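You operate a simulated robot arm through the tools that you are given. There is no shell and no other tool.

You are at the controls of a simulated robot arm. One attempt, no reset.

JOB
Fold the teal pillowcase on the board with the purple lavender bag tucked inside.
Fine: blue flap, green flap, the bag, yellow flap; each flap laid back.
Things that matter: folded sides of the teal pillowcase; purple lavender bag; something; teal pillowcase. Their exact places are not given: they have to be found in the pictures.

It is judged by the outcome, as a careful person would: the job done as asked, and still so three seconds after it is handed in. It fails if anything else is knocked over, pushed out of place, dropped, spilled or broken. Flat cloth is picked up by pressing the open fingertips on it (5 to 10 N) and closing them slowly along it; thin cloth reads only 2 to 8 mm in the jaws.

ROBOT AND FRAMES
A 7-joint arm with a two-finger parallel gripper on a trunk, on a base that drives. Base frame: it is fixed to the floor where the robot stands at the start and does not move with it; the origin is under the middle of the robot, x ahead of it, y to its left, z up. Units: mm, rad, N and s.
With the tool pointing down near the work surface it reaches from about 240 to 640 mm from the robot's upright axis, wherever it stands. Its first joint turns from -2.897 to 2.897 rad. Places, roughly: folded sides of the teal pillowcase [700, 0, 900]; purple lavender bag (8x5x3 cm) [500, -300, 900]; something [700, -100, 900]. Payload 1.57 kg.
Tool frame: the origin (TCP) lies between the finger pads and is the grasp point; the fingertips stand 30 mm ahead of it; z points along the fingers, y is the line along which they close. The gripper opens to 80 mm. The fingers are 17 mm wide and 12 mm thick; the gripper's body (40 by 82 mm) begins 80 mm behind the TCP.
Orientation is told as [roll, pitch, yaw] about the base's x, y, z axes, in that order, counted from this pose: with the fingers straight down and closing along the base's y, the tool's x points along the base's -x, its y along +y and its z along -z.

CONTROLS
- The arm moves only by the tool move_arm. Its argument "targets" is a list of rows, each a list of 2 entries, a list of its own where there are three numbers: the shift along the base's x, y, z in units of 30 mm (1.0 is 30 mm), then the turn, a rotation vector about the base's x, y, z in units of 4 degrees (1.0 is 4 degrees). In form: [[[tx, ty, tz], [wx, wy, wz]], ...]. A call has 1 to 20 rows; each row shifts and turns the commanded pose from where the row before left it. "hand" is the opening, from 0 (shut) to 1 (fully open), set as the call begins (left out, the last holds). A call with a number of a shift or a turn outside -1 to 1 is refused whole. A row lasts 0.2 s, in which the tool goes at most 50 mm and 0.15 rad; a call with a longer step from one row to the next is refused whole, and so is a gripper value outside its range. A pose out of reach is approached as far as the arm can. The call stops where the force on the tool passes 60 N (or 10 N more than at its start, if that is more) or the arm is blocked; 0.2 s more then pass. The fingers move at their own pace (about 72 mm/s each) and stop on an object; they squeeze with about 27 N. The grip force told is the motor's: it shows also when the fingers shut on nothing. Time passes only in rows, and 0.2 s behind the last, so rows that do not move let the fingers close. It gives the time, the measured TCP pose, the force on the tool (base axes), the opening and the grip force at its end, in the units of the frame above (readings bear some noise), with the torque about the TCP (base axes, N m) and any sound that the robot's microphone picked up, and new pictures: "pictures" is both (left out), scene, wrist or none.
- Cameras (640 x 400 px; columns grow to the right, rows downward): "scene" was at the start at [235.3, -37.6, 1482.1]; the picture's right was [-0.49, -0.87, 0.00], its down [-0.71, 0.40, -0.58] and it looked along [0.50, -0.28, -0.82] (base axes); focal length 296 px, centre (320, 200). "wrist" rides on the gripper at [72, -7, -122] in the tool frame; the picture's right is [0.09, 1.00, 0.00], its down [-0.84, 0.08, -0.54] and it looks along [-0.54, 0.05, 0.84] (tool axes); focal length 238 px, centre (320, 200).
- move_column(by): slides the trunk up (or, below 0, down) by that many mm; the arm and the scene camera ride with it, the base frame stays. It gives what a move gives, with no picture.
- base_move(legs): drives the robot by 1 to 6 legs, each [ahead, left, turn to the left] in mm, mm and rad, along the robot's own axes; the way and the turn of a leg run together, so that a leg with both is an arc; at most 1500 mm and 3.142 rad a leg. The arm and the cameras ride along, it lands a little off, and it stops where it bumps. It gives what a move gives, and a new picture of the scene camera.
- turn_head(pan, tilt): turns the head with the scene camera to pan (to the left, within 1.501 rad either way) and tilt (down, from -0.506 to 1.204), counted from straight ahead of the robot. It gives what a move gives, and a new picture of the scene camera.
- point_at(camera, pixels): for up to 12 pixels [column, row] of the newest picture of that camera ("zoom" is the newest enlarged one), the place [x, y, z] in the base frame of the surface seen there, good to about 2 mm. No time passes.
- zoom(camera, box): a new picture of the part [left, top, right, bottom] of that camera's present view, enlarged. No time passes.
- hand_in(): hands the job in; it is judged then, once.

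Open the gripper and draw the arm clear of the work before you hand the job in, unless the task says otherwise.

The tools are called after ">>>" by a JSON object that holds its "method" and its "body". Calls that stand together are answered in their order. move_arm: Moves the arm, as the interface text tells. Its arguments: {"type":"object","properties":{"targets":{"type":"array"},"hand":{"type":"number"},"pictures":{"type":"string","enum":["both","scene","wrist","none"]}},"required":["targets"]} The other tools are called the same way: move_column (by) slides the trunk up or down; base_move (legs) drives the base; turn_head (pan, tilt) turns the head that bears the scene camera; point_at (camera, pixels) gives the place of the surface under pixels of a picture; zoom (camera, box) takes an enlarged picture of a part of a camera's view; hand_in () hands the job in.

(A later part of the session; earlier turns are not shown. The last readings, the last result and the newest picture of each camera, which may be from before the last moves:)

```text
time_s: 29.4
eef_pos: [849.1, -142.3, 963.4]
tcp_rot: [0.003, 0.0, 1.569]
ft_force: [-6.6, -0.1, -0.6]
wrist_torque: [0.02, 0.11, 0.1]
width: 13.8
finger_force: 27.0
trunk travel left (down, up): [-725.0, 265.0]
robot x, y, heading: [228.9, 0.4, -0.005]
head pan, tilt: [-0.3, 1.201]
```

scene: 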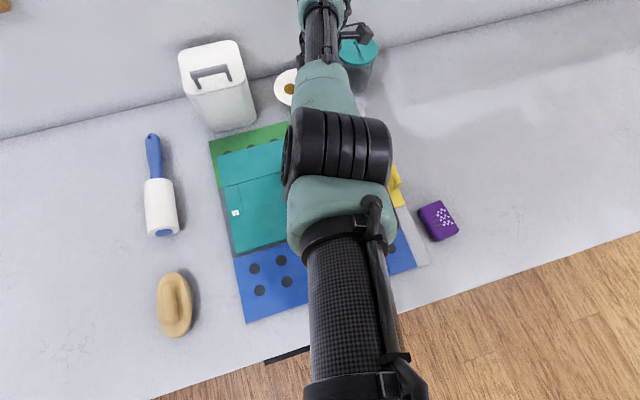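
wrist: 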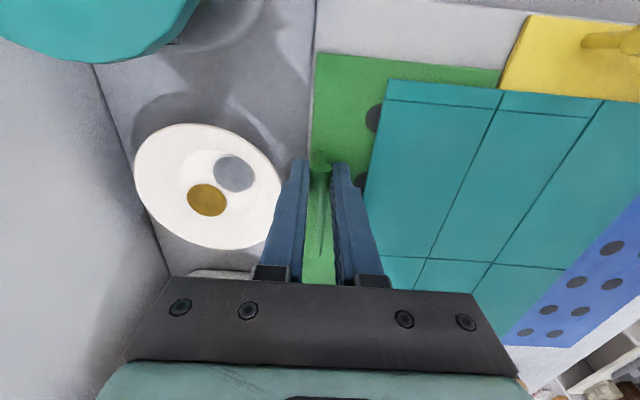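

Gripped (13.8 mm). I swing the green flap toward the robot by about 30° first.

>>> {"method": "move_arm", "body": {"targets": [[[-0.1, 0, 0.33], [0, 0, 0]], [[-0.127, 0, 0.317], [0, 0, 0]], [[-0.155, 0, 0.3], [0, 0, 0]], [[-0.18, 0, 0.287], [0, 0, 0]], [[-0.207, 0, 0.27], [0, 0, 0]], [[-0.226, 0, 0.25], [0, 0, 0]]], "hand": 0}}

```text
time_s: 30.8
eef_pos: [823.2, -141.0, 1019.6]
tcp_rot: [-0.008, 0.003, 1.571]
ft_force: [12.4, 0.4, 3.3]
wrist_torque: [0.4, -0.75, 0.37]
width: 17.7
finger_force: 27.1
trunk travel left (down, up): [-725.0, 265.0]
robot x, y, heading: [227.9, -0.6, -0.002]
head pan, tilt: [-0.3, 1.201]
```

scene: 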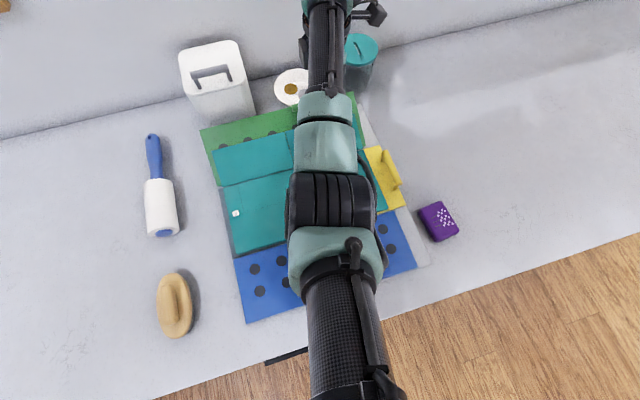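
wrist: 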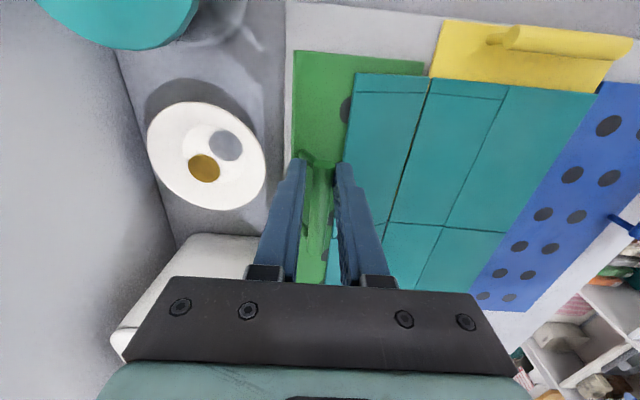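

The jaws were pried to 17.7 mm: I gripped over the handle's end post (y≈−148), which tilts between the pads. I bring the flap back down along the same path and will re-grip at the bar's middle.

>>> {"method": "move_arm", "body": {"targets": [[[0.226, 0, -0.25], [0, 0, 0]], [[0.207, 0, -0.27], [0, 0, 0]], [[0.18, 0, -0.287], [0, 0, 0]], [[0.155, 0, -0.3], [0, 0, 0]], [[0.127, 0, -0.317], [0, 0, 0]], [[0.1, 0, -0.29], [0, 0, 0]]], "hand": 0, "pictures": "wrist"}}

>>> {"method": "move_arm", "body": {"targets": [[[0, 0, 0], [0, 0, 0]], [[0, 0, 0], [0, 0, 0]], [[0, 0, 0], [0, 0, 0]]], "hand": 0.26, "pictures": "wrist"}}

```text
time_s: 32.2
eef_pos: [850.2, -140.2, 966.9]
tcp_rot: [0.0, 0.001, 1.569]
ft_force: [4.0, 4.4, 7.3]
wrist_torque: [0.16, -0.03, 0.12]
width: 13.6
finger_force: 26.7
trunk travel left (down, up): [-725.0, 265.0]
robot x, y, heading: [227.3, 1.1, -0.002]
head pan, tilt: [-0.3, 1.201]
```

wrist: 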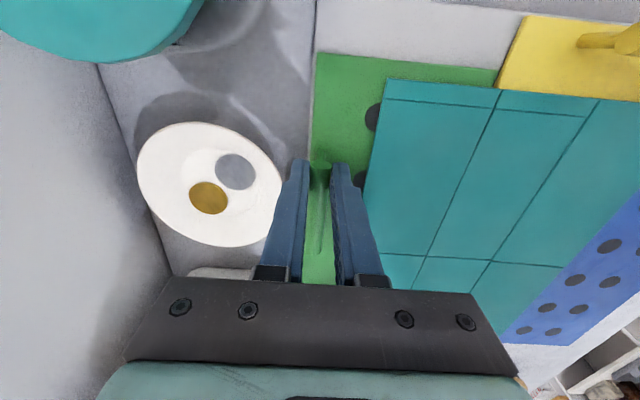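

```text
time_s: 33.0
eef_pos: [848.5, -141.7, 965.8]
tcp_rot: [-0.001, 0.0, 1.569]
ft_force: [-0.1, 0.2, 0.0]
wrist_torque: [0.01, -0.03, 0.0]
width: 20.7
finger_force: 0.0
trunk travel left (down, up): [-725.0, 265.0]
robot x, y, heading: [227.5, 1.1, -0.001]
head pan, tilt: [-0.3, 1.201]
```

wrist: 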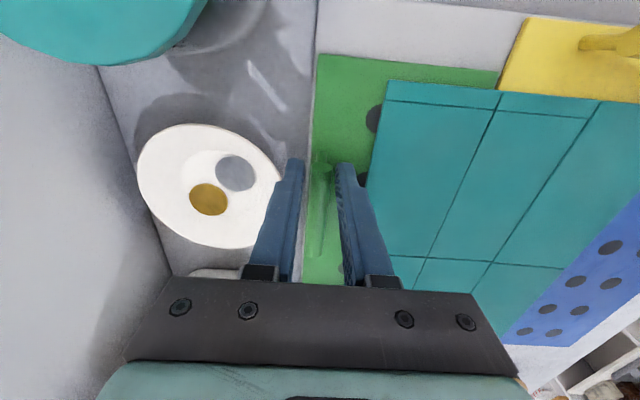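

Released and flat again. I slide to the bar's middle (y≈−118) at tip height z≈936 (above the dish rim) and close there.

>>> {"method": "move_arm", "body": {"targets": [[[0, 0.4, 0.05], [0, 0, 0]], [[-0.01, 0.39, 0], [0, 0, 0]], [[0, 0, 0], [0, 0, 0]]], "hand": 0.26, "pictures": "wrist"}}

>>> {"method": "move_arm", "body": {"targets": [[[0, 0, 0], [0, 0, 0]], [[0, 0, 0], [0, 0, 0]], [[0, 0, 0], [0, 0, 0]]], "hand": 0, "pictures": "wrist"}}

```text
time_s: 33.8
eef_pos: [851.2, -117.3, 966.8]
tcp_rot: [-0.001, -0.001, 1.569]
ft_force: [0.2, 0.5, -0.1]
wrist_torque: [0.02, -0.02, 0.0]
width: 21.0
finger_force: 0.0
trunk travel left (down, up): [-725.0, 265.0]
robot x, y, heading: [229.7, 0.3, -0.0]
head pan, tilt: [-0.3, 1.201]
```

wrist: 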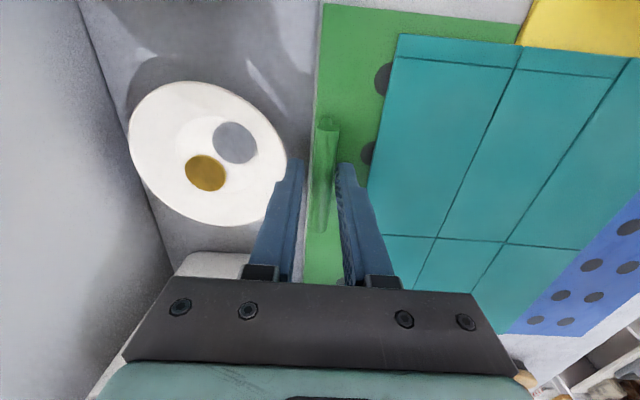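

```text
time_s: 34.6
eef_pos: [850.4, -117.8, 965.9]
tcp_rot: [0.002, 0.001, 1.569]
ft_force: [-9.0, 0.9, 0.5]
wrist_torque: [-0.01, 0.17, 0.14]
width: 13.7
finger_force: 26.4
trunk travel left (down, up): [-725.0, 265.0]
robot x, y, heading: [225.4, 0.5, 0.0]
head pan, tilt: [-0.3, 1.201]
```

wrist: 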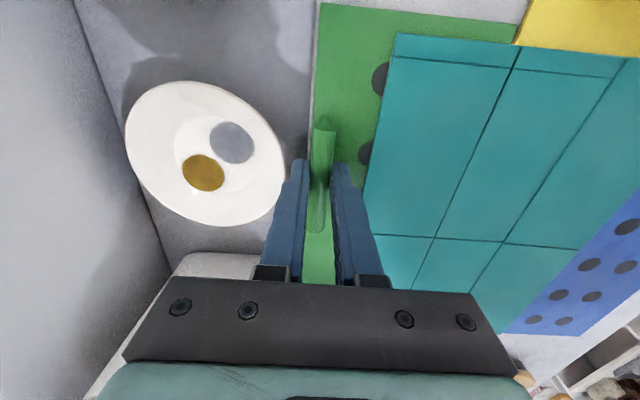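

Gripped at the middle (13.7 mm). I swing about 30° again.

>>> {"method": "move_arm", "body": {"targets": [[[-0.1, 0, 0.33], [0, 0, 0]], [[-0.127, 0, 0.317], [0, 0, 0]], [[-0.155, 0, 0.3], [0, 0, 0]], [[-0.18, 0, 0.287], [0, 0, 0]], [[-0.207, 0, 0.27], [0, 0, 0]], [[-0.226, 0, 0.25], [0, 0, 0]]], "hand": 0, "pictures": "wrist"}}

```text
time_s: 36.0
eef_pos: [821.9, -118.3, 1020.2]
tcp_rot: [-0.006, 0.001, 1.568]
ft_force: [6.7, -2.6, 4.6]
wrist_torque: [-0.12, -0.24, 0.11]
width: 13.5
finger_force: 27.2
trunk travel left (down, up): [-725.0, 265.0]
robot x, y, heading: [228.1, -1.7, 0.001]
head pan, tilt: [-0.3, 1.201]
```

wrist: 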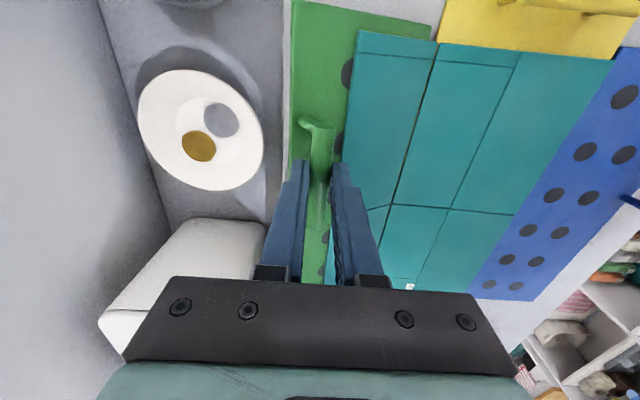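

Width stays 13.5 and the forces are small. I continue to about 80°.

>>> {"method": "move_arm", "body": {"targets": [[[-0.228, 0, 0.243], [0, 0, 0]], [[-0.228, 0, 0.223], [0, 0, 0]], [[-0.287, 0, 0.18], [0, 0, 0]], [[-0.307, 0, 0.153], [0, 0, 0]], [[-0.315, 0, 0.127], [0, 0, 0]], [[-0.325, 0, 0.1], [0, 0, 0]], [[-0.33, 0, 0.07], [0, 0, 0]], [[-0.34, 0, 0.043], [0, 0, 0]], [[-0.34, 0, 0.01], [0, 0, 0]], [[-0.34, 0, -0.02], [0, 0, 0]]], "hand": 0}}

```text
time_s: 38.2
eef_pos: [727.8, -118.7, 1052.8]
tcp_rot: [0.002, 0.002, 1.569]
ft_force: [2.0, -3.2, -0.2]
wrist_torque: [-0.42, -0.14, 0.32]
width: 13.5
finger_force: 26.5
out of reach, approached as far as the arm can: row 4, 5
trunk travel left (down, up): [-725.0, 265.0]
robot x, y, heading: [229.3, 1.5, 0.003]
head pan, tilt: [-0.3, 1.201]
```

scene: 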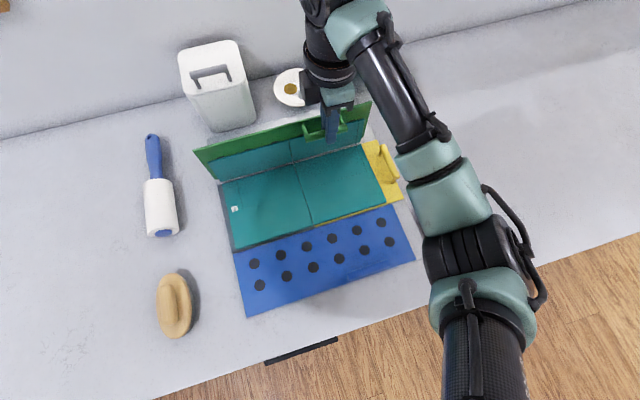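
wrist: 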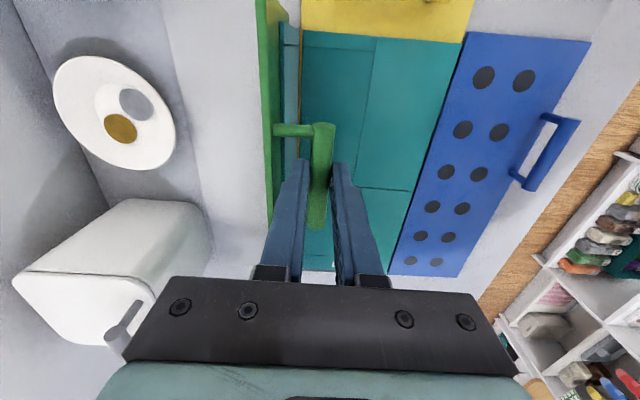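

The green flap stands near vertical, and the elbow swung over to the right side. I continue past vertical to about 115°, tilting the tool the other way.

>>> {"method": "move_arm", "body": {"targets": [[[-0.348, 0, -0.04], [0, -0.5, 0]], [[-0.348, 0, -0.083], [0, -0.5, 0]], [[-0.335, 0, -0.105], [0, -0.5, 0]], [[-0.328, 0, -0.138], [0, -0.5, 0]], [[-0.31, 0, -0.163], [0, -0.5, 0]], [[-0.3, 0, -0.19], [0, -0.5, 0]], [[-0.15, 0, -0.11], [0, -0.25, 0]]], "hand": 0}}

```text
time_s: 39.8
eef_pos: [670.5, -117.1, 1031.6]
tcp_rot: [-0.246, 0.001, 1.57]
ft_force: [27.5, 3.3, 26.9]
wrist_torque: [0.34, -0.85, 0.03]
width: 13.6
finger_force: 26.4
trunk travel left (down, up): [-725.0, 265.0]
robot x, y, heading: [229.8, 0.3, -0.003]
head pan, tilt: [-0.3, 1.201]
```

scene: 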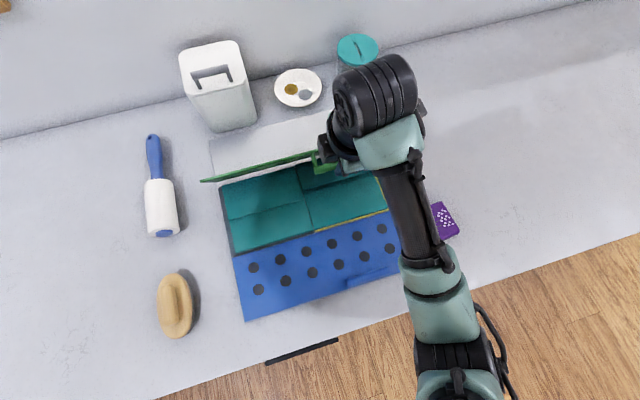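
wrist: 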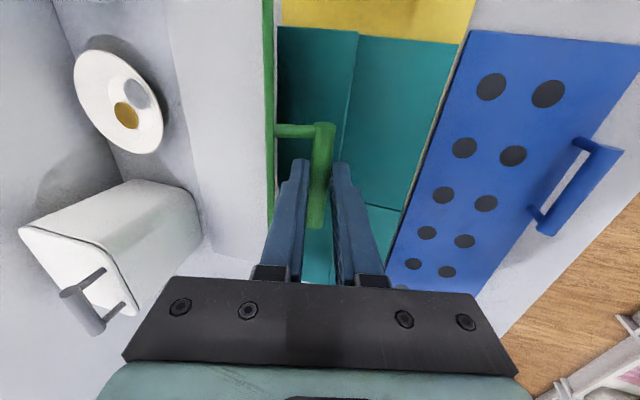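

Again the force builds near 110° (hinge end). I check if the green-side cloth strip has dropped over.

>>> {"method": "zoom", "body": {"camera": "scene", "box": [190, 120, 430, 270]}}

>>> {"method": "zoom", "body": {"camera": "wrist", "box": [240, 0, 480, 200]}}

>>> {"method": "point_at", "body": {"camera": "wrist", "pixels": [[300, 60], [340, 60], [353, 60], [365, 60], [400, 60], [440, 60], [290, 100], [270, 60], [350, 210], [345, 150]]}}

```text
2.67 times, centred on (310, 195) of scene
```

zoom: 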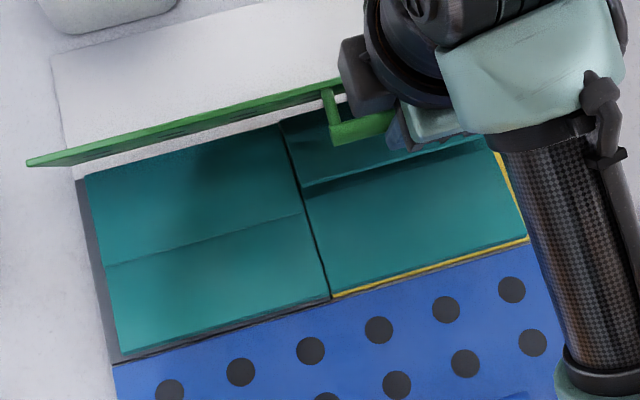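

```text
2.00 times, centred on (360, 100) of wrist
```

zoom: 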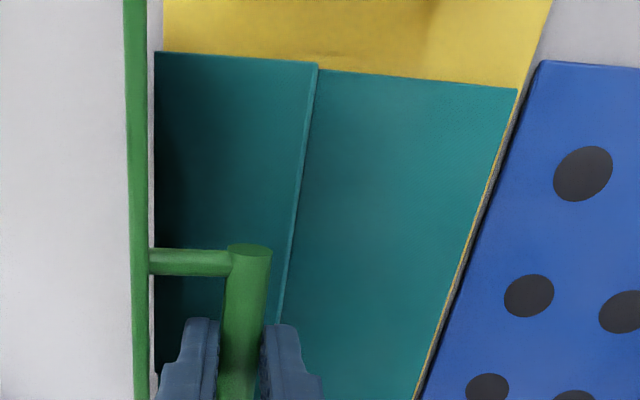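

```text
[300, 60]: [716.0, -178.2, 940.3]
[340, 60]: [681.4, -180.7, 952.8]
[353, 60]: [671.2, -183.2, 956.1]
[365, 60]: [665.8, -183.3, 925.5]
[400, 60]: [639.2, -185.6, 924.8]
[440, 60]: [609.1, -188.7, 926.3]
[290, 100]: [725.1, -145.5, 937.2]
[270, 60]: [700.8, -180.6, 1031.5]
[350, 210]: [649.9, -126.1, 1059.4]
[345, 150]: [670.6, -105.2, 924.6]
```

The left half of the green strip is down, but the right half is still raised (free edge z≈956); it may still be settling. I wait a moment in place.

>>> {"method": "move_arm", "body": {"targets": [[[0, 0, 0], [0, 0, 0]], [[0, 0, 0], [0, 0, 0]], [[0, 0, 0], [0, 0, 0]], [[0, 0, 0], [0, 0, 0]], [[0, 0, 0], [0, 0, 0]]], "hand": 0}}

>>> {"method": "zoom", "body": {"camera": "wrist", "box": [240, 0, 480, 200]}}

>>> {"method": "point_at", "body": {"camera": "wrist", "pixels": [[300, 60], [340, 60], [353, 60], [365, 60], [400, 60], [440, 60], [290, 100], [270, 60], [330, 255], [345, 150]]}}

```text
time_s: 41.0
eef_pos: [670.5, -117.9, 1029.7]
tcp_rot: [-0.249, 0.001, 1.571]
ft_force: [32.5, -1.9, 29.8]
wrist_torque: [-0.23, -0.89, -0.12]
width: 13.3
finger_force: 27.4
trunk travel left (down, up): [-725.0, 265.0]
robot x, y, heading: [228.7, -0.0, -0.0]
head pan, tilt: [-0.3, 1.201]
```

scene: 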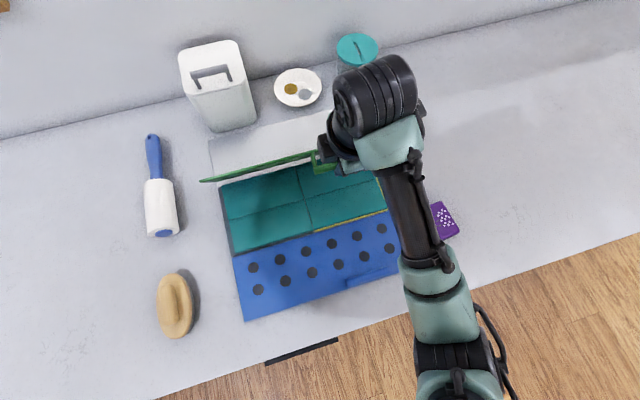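
wrist: 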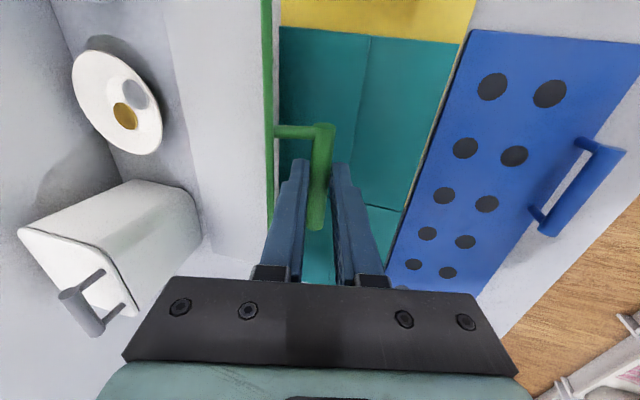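

```text
2.00 times, centred on (360, 100) of wrist
```

zoom: 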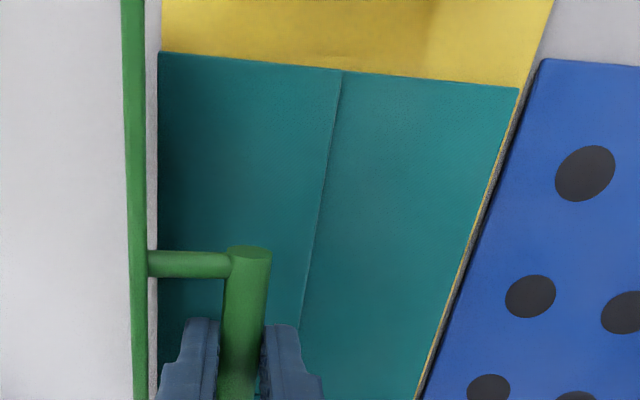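

```text
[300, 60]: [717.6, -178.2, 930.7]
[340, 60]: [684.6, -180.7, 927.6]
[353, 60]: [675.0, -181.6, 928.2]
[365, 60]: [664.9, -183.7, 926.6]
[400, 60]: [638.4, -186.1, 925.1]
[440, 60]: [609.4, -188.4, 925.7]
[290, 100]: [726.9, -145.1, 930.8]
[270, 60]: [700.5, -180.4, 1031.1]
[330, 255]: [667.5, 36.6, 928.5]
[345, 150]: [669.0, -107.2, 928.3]
```

Now the green strip is down too (z≈928). I swing the green flap back, first to about 80°.

>>> {"method": "move_arm", "body": {"targets": [[[0.15, 0, 0.11], [0, 0.25, 0]], [[0.3, 0, 0.19], [0, 0.5, 0]], [[0.31, 0, 0.163], [0, 0.5, 0]], [[0.328, 0, 0.138], [0, 0.5, 0]], [[0.335, 0, 0.105], [0, 0.5, 0]], [[0.348, 0, 0.083], [0, 0.5, 0]], [[0.348, 0, 0.04], [0, 0.5, 0]]], "hand": 0}}

```text
time_s: 42.6
eef_pos: [729.5, -117.7, 1055.2]
tcp_rot: [-0.001, -0.001, 1.571]
ft_force: [-0.8, 1.7, 4.8]
wrist_torque: [0.0, 0.1, -0.05]
width: 13.4
finger_force: 27.6
trunk travel left (down, up): [-725.0, 265.0]
robot x, y, heading: [224.4, -2.8, -0.003]
head pan, tilt: [-0.3, 1.201]
```

scene: 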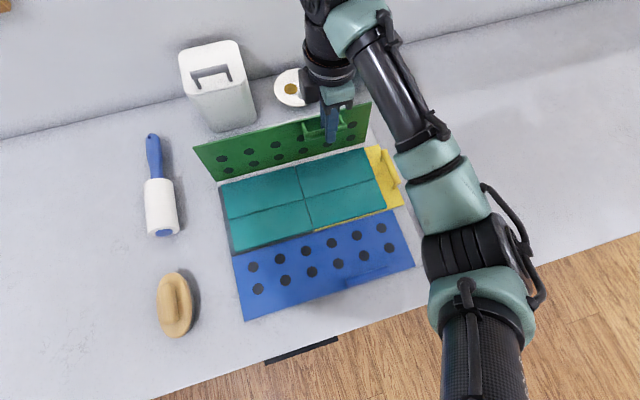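
wrist: 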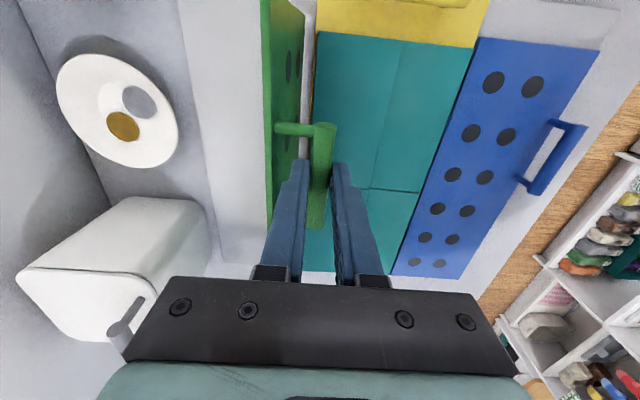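

Both strips stay folded. I lower the green flap along the rest of its arc.

>>> {"method": "move_arm", "body": {"targets": [[[0.34, 0, 0.02], [0, 0, 0]], [[0.34, 0, -0.01], [0, 0, 0]], [[0.34, 0, -0.043], [0, 0, 0]], [[0.33, 0, -0.07], [0, 0, 0]], [[0.325, 0, -0.1], [0, 0, 0]], [[0.315, 0, -0.127], [0, 0, 0]], [[0.307, 0, -0.153], [0, 0, 0]], [[0.287, 0, -0.18], [0, 0, 0]], [[0.228, 0, -0.223], [0, 0, 0]], [[0.228, 0, -0.243], [0, 0, 0]]], "hand": 0}}

```text
time_s: 44.8
eef_pos: [820.0, -117.0, 1019.9]
tcp_rot: [-0.004, 0.001, 1.568]
ft_force: [2.6, 0.5, 4.3]
wrist_torque: [-0.06, 0.03, -0.08]
width: 13.6
finger_force: 27.6
trunk travel left (down, up): [-725.0, 265.0]
robot x, y, heading: [228.6, -0.5, -0.003]
head pan, tilt: [-0.3, 1.201]
```

scene: 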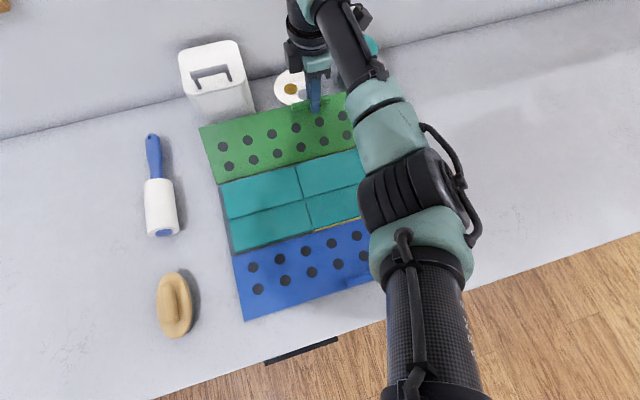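
wrist: 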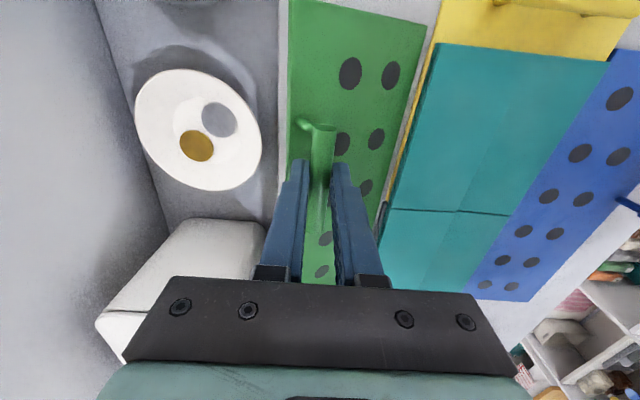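

Good progress (flap near 30°). I lower it the rest of the way.

>>> {"method": "move_arm", "body": {"targets": [[[0.226, 0, -0.25], [0, 0, 0]], [[0.207, 0, -0.27], [0, 0, 0]], [[0.18, 0, -0.287], [0, 0, 0]], [[0.155, 0, -0.3], [0, 0, 0]], [[0.127, 0, -0.317], [0, 0, 0]], [[0.09, 0, -0.28], [0, 0, 0]], [[0, 0, 0], [0, 0, 0]]], "hand": 0}}

```text
time_s: 46.4
eef_pos: [850.3, -117.1, 968.4]
tcp_rot: [-0.002, 0.001, 1.572]
ft_force: [9.6, -2.9, 1.0]
wrist_torque: [-0.15, -0.17, 0.0]
width: 13.5
finger_force: 26.6
trunk travel left (down, up): [-725.0, 265.0]
robot x, y, heading: [231.3, -0.8, -0.004]
head pan, tilt: [-0.3, 1.201]
```

scene: 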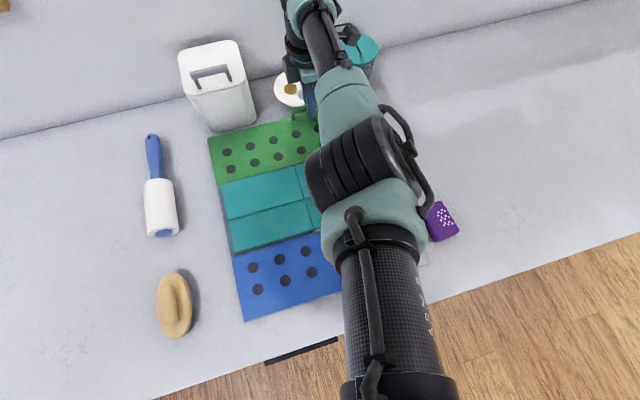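
wrist: 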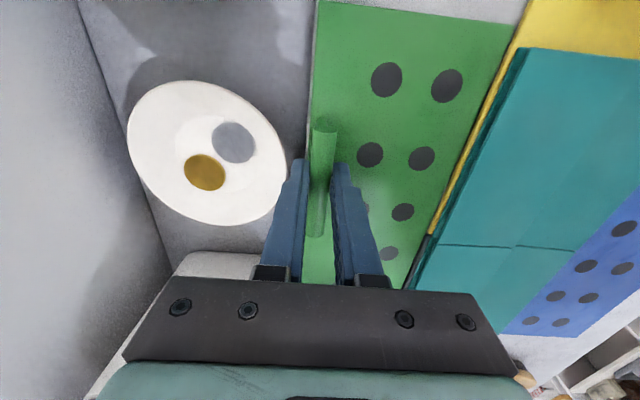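

I check whether the flap lies flat (z≈918) before releasing.

>>> {"method": "point_at", "body": {"camera": "wrist", "pixels": [[330, 30], [320, 60], [440, 40], [490, 50], [315, 100], [350, 120], [290, 150], [323, 125]]}}

```text
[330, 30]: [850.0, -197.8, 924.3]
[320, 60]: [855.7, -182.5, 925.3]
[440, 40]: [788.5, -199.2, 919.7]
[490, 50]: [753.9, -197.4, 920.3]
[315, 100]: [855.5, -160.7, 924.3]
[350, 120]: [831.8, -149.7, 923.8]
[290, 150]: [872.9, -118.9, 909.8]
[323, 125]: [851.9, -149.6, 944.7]
```

The outer edge is still about 6 mm high (z≈924). I lower a little more until it touches down, then open the fingers to ~21 mm.

>>> {"method": "move_arm", "body": {"targets": [[[0.01, 0, -0.1], [0, 0, 0]], [[0.01, 0, -0.1], [0, 0, 0]], [[0, 0, -0.05], [0, 0, 0]]], "hand": 0, "pictures": "wrist"}}

>>> {"method": "point_at", "body": {"camera": "wrist", "pixels": [[330, 30], [320, 60], [440, 40], [315, 100]]}}

```text
time_s: 47.2
eef_pos: [851.2, -117.2, 961.2]
tcp_rot: [-0.001, 0.0, 1.57]
ft_force: [8.9, -1.5, 6.6]
wrist_torque: [-0.17, -0.08, -0.05]
width: 13.4
finger_force: 26.8
trunk travel left (down, up): [-725.0, 265.0]
robot x, y, heading: [228.9, 4.5, -0.003]
head pan, tilt: [-0.3, 1.201]
```

wrist: 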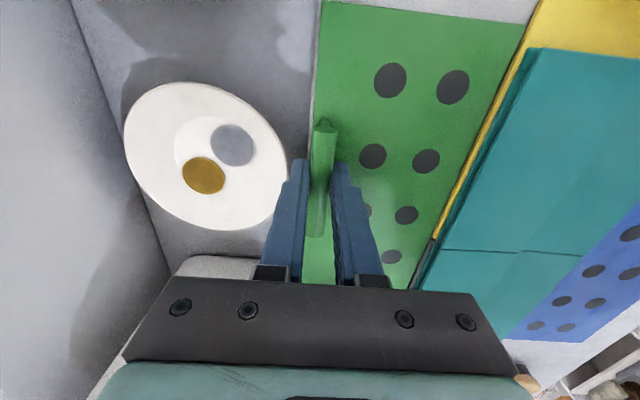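

```text
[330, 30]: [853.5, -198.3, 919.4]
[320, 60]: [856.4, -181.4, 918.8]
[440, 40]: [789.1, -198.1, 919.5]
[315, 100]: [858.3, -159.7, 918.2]
```

Flat now (z≈919). I open just to ~18 mm (the dish rim is close to the +x finger) and lift straight up.

>>> {"method": "move_arm", "body": {"targets": [[[0, 0, 0], [0, 0, 0]], [[0, 0, 0], [0, 0, 0]], [[0, 0, 0.15], [0, 0, 0]], [[0, 0, 0.3], [0, 0, 0]], [[0, 0, 0.5], [0, 0, 0]], [[0, 0, 0.8], [0, 0, 0]], [[0, 0, 1], [0, 0, 0]], [[0, 0, 1], [0, 0, 0]], [[0, 0, 1], [0, 0, 0]]], "hand": 0.225}}

```text
time_s: 49.2
eef_pos: [850.8, -117.1, 1103.5]
tcp_rot: [0.0, 0.0, 1.569]
ft_force: [0.1, 0.1, -0.2]
wrist_torque: [-0.01, 0.02, -0.01]
width: 17.8
finger_force: 0.0
trunk travel left (down, up): [-725.0, 265.0]
robot x, y, heading: [229.4, -3.0, -0.003]
head pan, tilt: [-0.3, 1.201]
```

scene: 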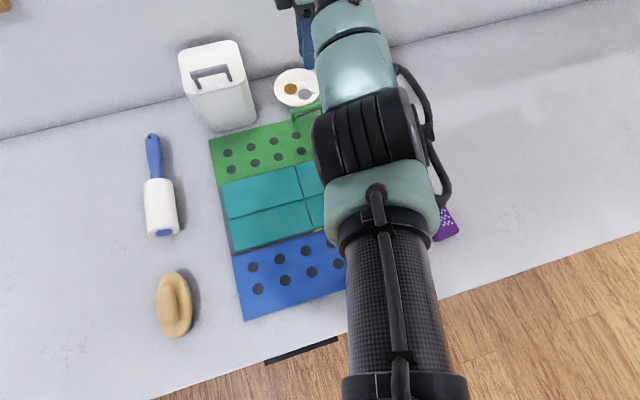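
wrist: 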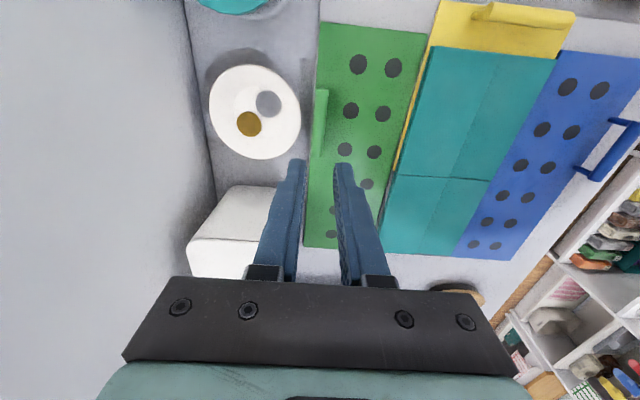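

Green flap is flat, dish untouched. Next I move over the purple bag near (541, −281) to see its orientation.

>>> {"method": "move_arm", "body": {"targets": [[[-0.94, -0.3, 0.1], [0, 0, 0]], [[-0.94, -0.5, 0.1], [0, 0, 0]], [[-0.94, -0.5, 0.1], [0, 0, 0]], [[-0.94, -0.5, 0], [0, 0, 0]], [[-0.94, -0.5, 0], [0, 0, 0]], [[-0.94, -0.5, 0], [0, 0, 0]], [[-0.94, -0.5, 0], [0, 0, 0]], [[-0.94, -0.5, 0], [0, 0, 0]], [[-0.94, -0.5, 0], [0, 0, 0]], [[-0.94, -0.5, 0], [0, 0, 0]], [[-0.94, -0.5, 0], [0, 0, 0]]], "hand": 0.225}}

```text
time_s: 51.6
eef_pos: [539.3, -276.1, 1113.6]
tcp_rot: [-0.001, -0.001, 1.571]
ft_force: [0.8, -0.1, 0.2]
wrist_torque: [0.0, -0.01, 0.01]
width: 18.2
finger_force: 0.0
trunk travel left (down, up): [-725.0, 265.0]
robot x, y, heading: [230.1, 3.9, -0.006]
head pan, tilt: [-0.3, 1.201]
```

scene: 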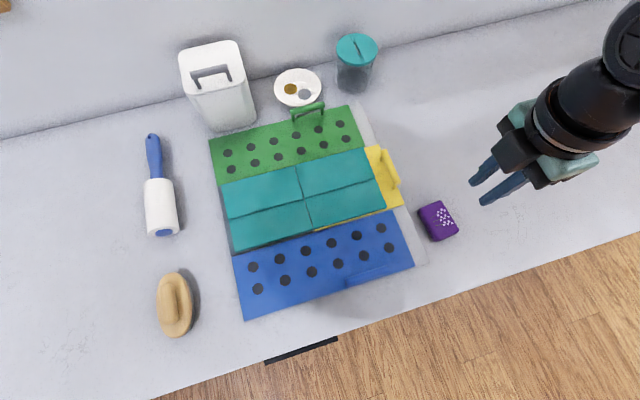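
wrist: 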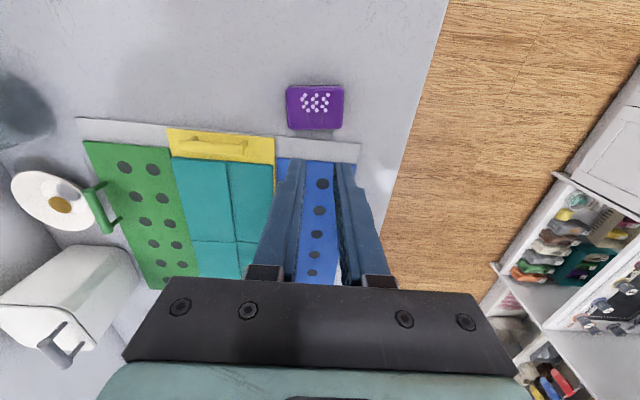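

Excellent view: both flaps back, cloth folded. I measure the bag's corners and zoom on it and the folded cloth.

>>> {"method": "zoom", "body": {"camera": "wrist", "box": [250, 60, 390, 150]}}

>>> {"method": "point_at", "body": {"camera": "wrist", "pixels": [[288, 89], [342, 88], [293, 123], [341, 123], [315, 105], [315, 128], [280, 110], [350, 110], [315, 85]]}}

>>> {"method": "zoom", "body": {"camera": "scene", "box": [200, 90, 470, 260]}}

>>> {"method": "point_at", "body": {"camera": "scene", "pixels": [[221, 185], [232, 250], [298, 167], [307, 198], [315, 228], [370, 150], [386, 208], [264, 208], [265, 185], [270, 225], [340, 180], [350, 200]]}}

```text
4.44 times, centred on (320, 105) of wrist
```

zoom: 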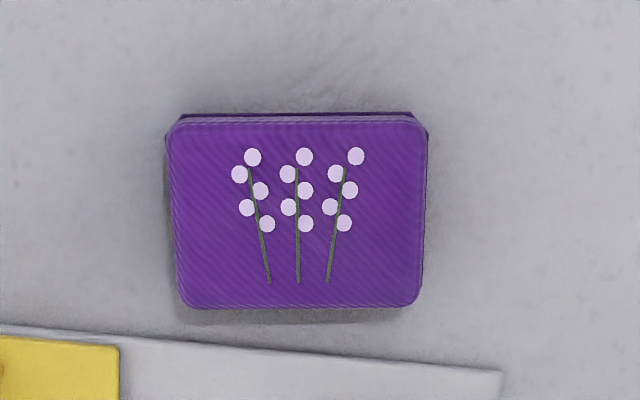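

```text
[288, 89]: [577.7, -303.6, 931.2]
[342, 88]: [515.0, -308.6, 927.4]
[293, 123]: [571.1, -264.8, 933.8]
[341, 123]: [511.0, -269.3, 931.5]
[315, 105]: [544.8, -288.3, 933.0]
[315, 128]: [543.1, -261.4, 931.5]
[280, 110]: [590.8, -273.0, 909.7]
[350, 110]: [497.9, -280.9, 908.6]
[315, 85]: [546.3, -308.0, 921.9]
```

```text
2.35 times, centred on (335, 175) of scene
```

zoom: 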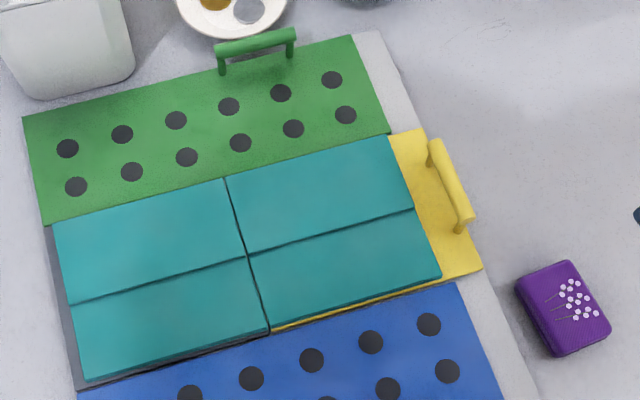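

```text
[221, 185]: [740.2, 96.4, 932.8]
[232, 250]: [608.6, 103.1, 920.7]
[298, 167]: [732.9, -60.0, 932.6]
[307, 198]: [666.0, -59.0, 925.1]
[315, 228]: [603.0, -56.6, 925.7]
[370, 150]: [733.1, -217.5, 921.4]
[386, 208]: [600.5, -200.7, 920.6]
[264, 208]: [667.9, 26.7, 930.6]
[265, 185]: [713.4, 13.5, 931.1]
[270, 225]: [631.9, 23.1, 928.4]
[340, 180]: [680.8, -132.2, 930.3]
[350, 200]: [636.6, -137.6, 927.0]
```

The bag's centre is about (544, −286), long side (~69 mm) almost along x (turned ~4.5°), top z≈933 on the counter at z≈910. I turn the gripper back by 85° so that it closes across the short side, and open fully.

>>> {"method": "move_arm", "body": {"targets": [[[0.02, -0.03, -0.1], [0, 0, -1]], [[0.02, -0.03, -0.1], [0, 0, -1]], [[0.01, -0.03, -0.1], [0, 0, -1]], [[0.01, -0.03, -0.1], [0, 0, -1]], [[0.01, -0.03, -0.1], [0, 0, -1]], [[0.01, -0.02, -0.1], [0, 0, -1]], [[0.01, -0.02, -0.1], [0, 0, -1]], [[0.01, -0.02, -0.1], [0, 0, -1]], [[0.01, -0.02, -0.1], [0, 0, -1]], [[0.01, -0.02, -0.1], [0, 0, -1]], [[0.01, -0.02, -0.1], [0, 0, -1]], [[0.01, -0.02, -0.1], [0, 0, -1]], [[0, -0.02, -0.1], [0, 0, -1]], [[0, -0.02, -0.1], [0, 0, -1]], [[0, -0.02, -0.1], [0, 0, -1]], [[0, 0, -0.1], [0, 0, -1]], [[0, 0, -0.1], [0, 0, -1]], [[0, 0, -0.1], [0, 0, -1]], [[0, 0, -0.1], [0, 0, -1]], [[0, 0, -0.1], [0, 0, -1]]], "hand": 1}}

```text
time_s: 55.8
eef_pos: [542.9, -287.8, 1052.5]
tcp_rot: [0.0, 0.0, 0.173]
ft_force: [-0.1, 0.6, 0.6]
wrist_torque: [0.0, 0.02, -0.02]
width: 79.9
finger_force: 0.0
trunk travel left (down, up): [-725.0, 265.0]
robot x, y, heading: [227.4, 1.1, -0.003]
head pan, tilt: [-0.3, 1.201]
```

scene: 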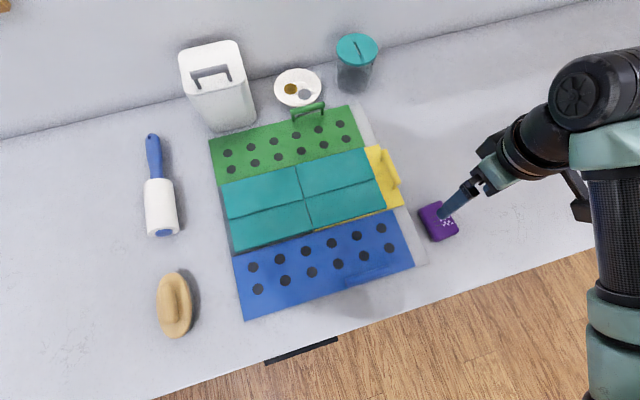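
wrist: 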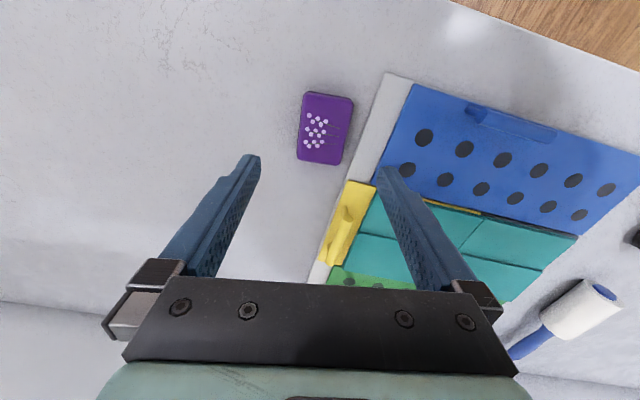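

I check where the board's near-right edge is relative to the +y finger, and the bag's place again.

>>> {"method": "point_at", "body": {"camera": "wrist", "pixels": [[386, 80], [375, 110], [362, 150], [355, 175], [395, 78], [307, 95], [351, 100], [299, 155], [340, 163], [325, 128], [365, 120], [345, 185]]}}

>>> {"method": "zoom", "body": {"camera": "wrist", "box": [260, 60, 420, 200]}}

```text
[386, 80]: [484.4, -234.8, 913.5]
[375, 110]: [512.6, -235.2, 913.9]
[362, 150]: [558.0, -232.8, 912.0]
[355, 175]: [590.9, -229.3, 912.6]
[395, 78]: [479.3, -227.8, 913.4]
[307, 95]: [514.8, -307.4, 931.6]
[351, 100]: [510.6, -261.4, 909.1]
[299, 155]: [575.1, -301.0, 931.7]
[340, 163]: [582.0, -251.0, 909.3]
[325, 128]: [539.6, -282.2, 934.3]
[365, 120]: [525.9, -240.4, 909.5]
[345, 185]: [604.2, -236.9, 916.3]
```

```text
2.86 times, centred on (340, 130) of wrist
```

zoom: 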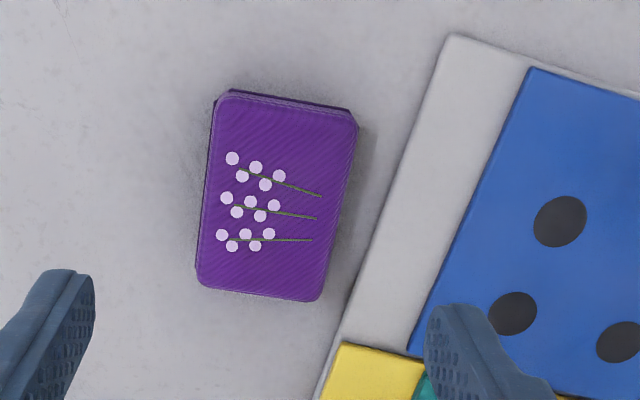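

Board edge is at y≈−236; with the jaws at 62 mm the +y finger stays ~6 mm clear of it. I lower around the bag.

>>> {"method": "move_arm", "body": {"targets": [[[0.02, 0.02, -0.3], [0, 0, -0.7]], [[0, 0, -0.7], [0, 0, -0.66]], [[0, 0, -0.8], [0, 0, 0]], [[0, 0, -0.8], [0, 0, 0]], [[0, 0, 0], [0, 0, 0]]], "hand": 0.78}}

```text
time_s: 57.0
eef_pos: [544.2, -284.8, 974.6]
tcp_rot: [0.003, 0.001, 0.079]
ft_force: [0.7, 1.0, 0.6]
wrist_torque: [0.0, -0.02, -0.02]
width: 62.5
finger_force: 0.1
trunk travel left (down, up): [-725.0, 265.0]
robot x, y, heading: [229.2, -2.6, -0.002]
head pan, tilt: [-0.3, 1.201]
```

scene: 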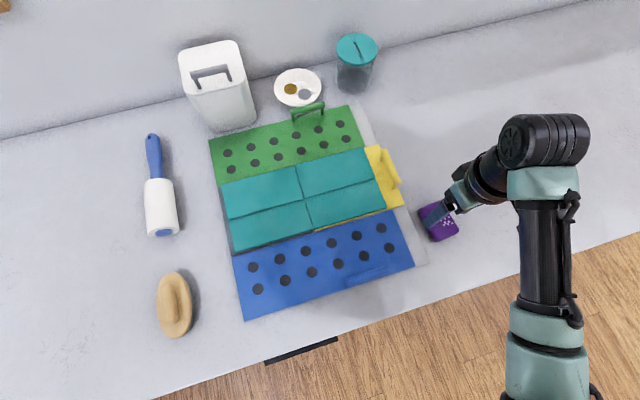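
wrist: 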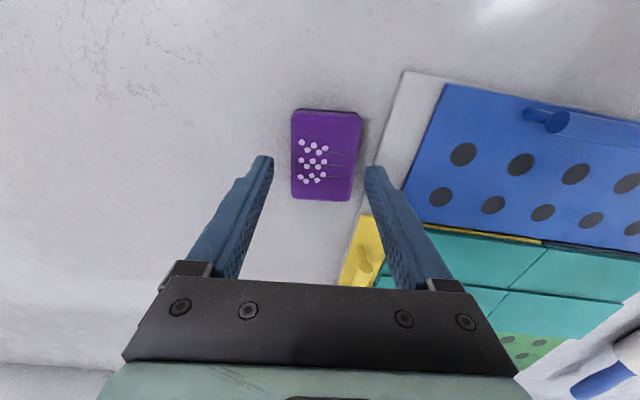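

The bag is centred between the fingers (columns 291–363 between tips at 268 and 372). I lower the last 31 mm and close.

>>> {"method": "move_arm", "body": {"targets": [[[0, -0.02, -0.4], [0, 0, 0]], [[0, 0, -0.4], [0, 0, 0]], [[0, 0, -0.24], [0, 0, 0]], [[0, 0, 0], [0, 0, 0]]], "hand": 0.78, "pictures": "wrist"}}

>>> {"method": "move_arm", "body": {"targets": [[[0, 0, 0], [0, 0, 0]], [[0, 0, 0], [0, 0, 0]], [[0, 0, 0], [0, 0, 0]]], "hand": 0, "pictures": "wrist"}}

```text
time_s: 58.0
eef_pos: [543.7, -287.5, 943.4]
tcp_rot: [0.001, 0.001, 0.08]
ft_force: [1.0, -0.7, -1.2]
wrist_torque: [0.02, -0.01, -0.01]
width: 62.4
finger_force: 0.0
trunk travel left (down, up): [-725.0, 265.0]
robot x, y, heading: [228.3, 2.0, -0.002]
head pan, tilt: [-0.3, 1.201]
```

wrist: 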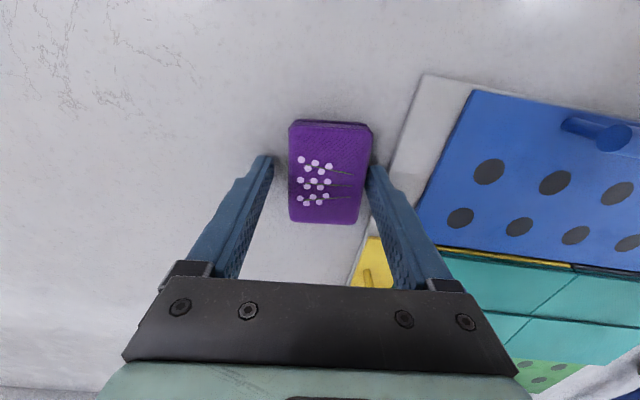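

```text
time_s: 58.8
eef_pos: [544.6, -288.3, 944.2]
tcp_rot: [0.0, -0.001, 0.079]
ft_force: [0.2, -0.5, -0.2]
wrist_torque: [-0.03, -0.02, 0.03]
width: 48.8
finger_force: 27.1
trunk travel left (down, up): [-725.0, 265.0]
robot x, y, heading: [231.9, 0.7, -0.004]
head pan, tilt: [-0.3, 1.201]
```

wrist: 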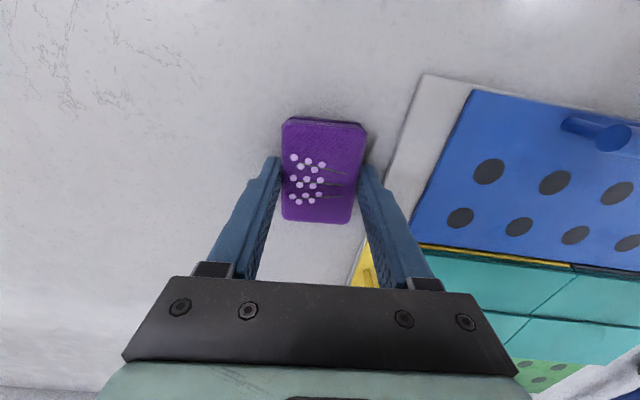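

The bag is held (48.8 mm). I lift it 100 mm and carry it to above the left half of the folded strip, about (666, 20), turning it to line up with the board.

>>> {"method": "move_arm", "body": {"targets": [[[0, 0, 0.4], [0, 0, 0]], [[0, 0, 0.8], [0, 0, 0]], [[0, 0, 1], [0, 0, 0]], [[0, 0, 1], [0, 0, 0]], [[0.1, 0.4, 0.2], [0, 0, 0]], [[0.3, 0.9, 0], [0, 0, -0.3]], [[0.4, 0.95, 0], [0, 0, -0.3]], [[0.4, 0.95, 0], [0, 0, -0.3]], [[0.4, 0.95, 0], [0, 0, -0.3]], [[0.4, 0.95, 0], [0, 0, -0.3]], [[0.4, 0.95, 0], [0, 0, 0]], [[0.4, 0.95, 0], [0, 0, 0]], [[0.4, 0.95, 0], [0, 0, 0]], [[0.4, 0.95, 0], [0, 0, 0]], [[0.3, 0.9, 0], [0, 0, 0]], [[0.15, 0.4, 0], [0, 0, 0]], [[0, 0, 0], [0, 0, 0]]], "hand": 0}}

```text
time_s: 62.4
eef_pos: [665.8, 19.0, 1046.4]
tcp_rot: [0.001, 0.001, -0.027]
ft_force: [0.3, 0.0, -1.0]
wrist_torque: [0.0, 0.01, 0.01]
width: 48.6
finger_force: 26.9
trunk travel left (down, up): [-725.0, 265.0]
robot x, y, heading: [227.0, 1.4, -0.005]
head pan, tilt: [-0.3, 1.201]
```

scene: 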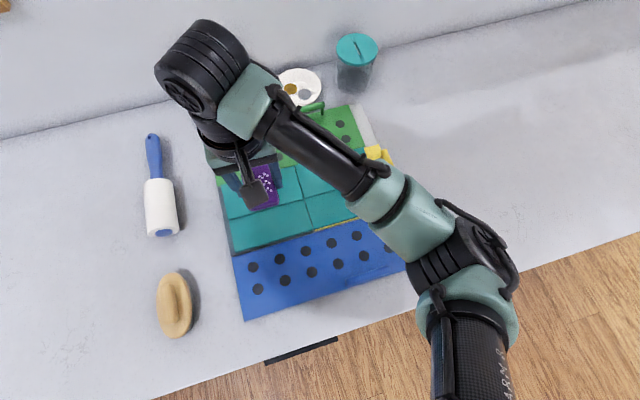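
wrist: 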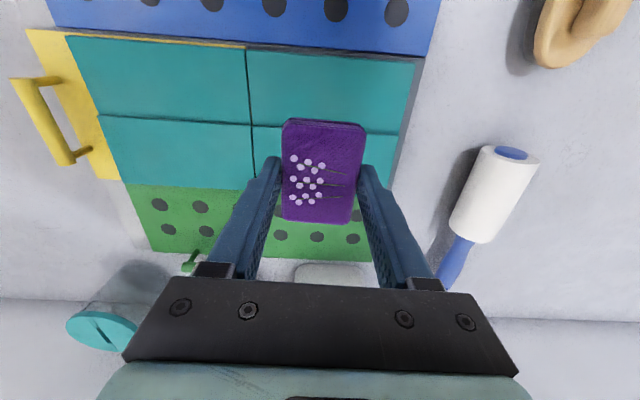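

The bag is above the left half. The wrist joint stands near the white caddy in the picture, so I check its height before lowering.

>>> {"method": "point_at", "body": {"camera": "scene", "pixels": [[200, 70], [175, 85], [215, 120], [240, 170], [260, 190], [230, 130], [210, 150]]}}

>>> {"method": "point_at", "body": {"camera": "wrist", "pixels": [[250, 90], [257, 180], [160, 50], [405, 60], [385, 150], [90, 40], [120, 180], [340, 265]]}}

```text
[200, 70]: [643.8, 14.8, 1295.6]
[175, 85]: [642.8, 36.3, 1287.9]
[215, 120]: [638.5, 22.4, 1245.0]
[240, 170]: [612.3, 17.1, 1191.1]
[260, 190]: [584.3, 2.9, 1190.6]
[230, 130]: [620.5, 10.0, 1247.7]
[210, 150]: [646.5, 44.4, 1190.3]
```

```text
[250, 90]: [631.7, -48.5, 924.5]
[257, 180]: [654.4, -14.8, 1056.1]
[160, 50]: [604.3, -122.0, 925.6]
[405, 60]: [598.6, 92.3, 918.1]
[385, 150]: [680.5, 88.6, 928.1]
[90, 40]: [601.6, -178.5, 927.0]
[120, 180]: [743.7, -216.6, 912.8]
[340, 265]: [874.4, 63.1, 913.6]
```

Plenty of clearance. I lower the bag onto the cloth, slowing at the end.

>>> {"method": "move_arm", "body": {"targets": [[[0, 0, -0.6], [0, 0, 0]], [[0, 0, -0.7], [0, 0, 0]], [[0, 0, -0.5], [0, 0, 0]], [[0, 0, -0.4], [0, 0, 0]], [[0, 0, -0.3], [0, 0, 0]], [[0, 0, -0.1], [0, 0, 0]], [[0, 0, -0.05], [0, 0, 0]]], "hand": 0, "pictures": "wrist"}}

```text
time_s: 64.0
eef_pos: [665.5, 18.2, 965.9]
tcp_rot: [0.001, 0.001, -0.027]
ft_force: [0.7, 0.3, -0.5]
wrist_torque: [-0.02, 0.0, -0.01]
width: 48.8
finger_force: 27.0
trunk travel left (down, up): [-725.0, 265.0]
robot x, y, heading: [230.4, 1.1, -0.003]
head pan, tilt: [-0.3, 1.201]
```

wrist: 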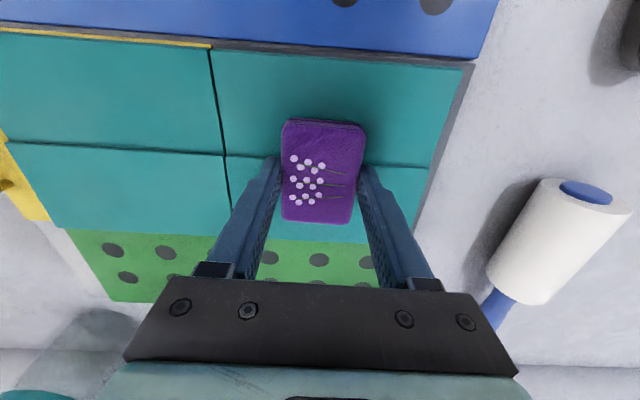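

No contact yet. I lower by small steps until I feel it.

>>> {"method": "move_arm", "body": {"targets": [[[0, 0, -0.07], [0, 0, 0]], [[0, 0, -0.07], [0, 0, 0]], [[0, 0, 0], [0, 0, 0]]], "hand": 0, "pictures": "none"}}

```text
time_s: 64.8
eef_pos: [665.7, 18.7, 961.6]
tcp_rot: [0.002, -0.002, -0.026]
ft_force: [1.3, 1.4, 13.6]
wrist_torque: [0.04, -0.49, -0.01]
width: 48.9
finger_force: 27.2
trunk travel left (down, up): [-725.0, 265.0]
robot x, y, heading: [230.4, 1.8, -0.005]
head pan, tilt: [-0.3, 1.201]
```

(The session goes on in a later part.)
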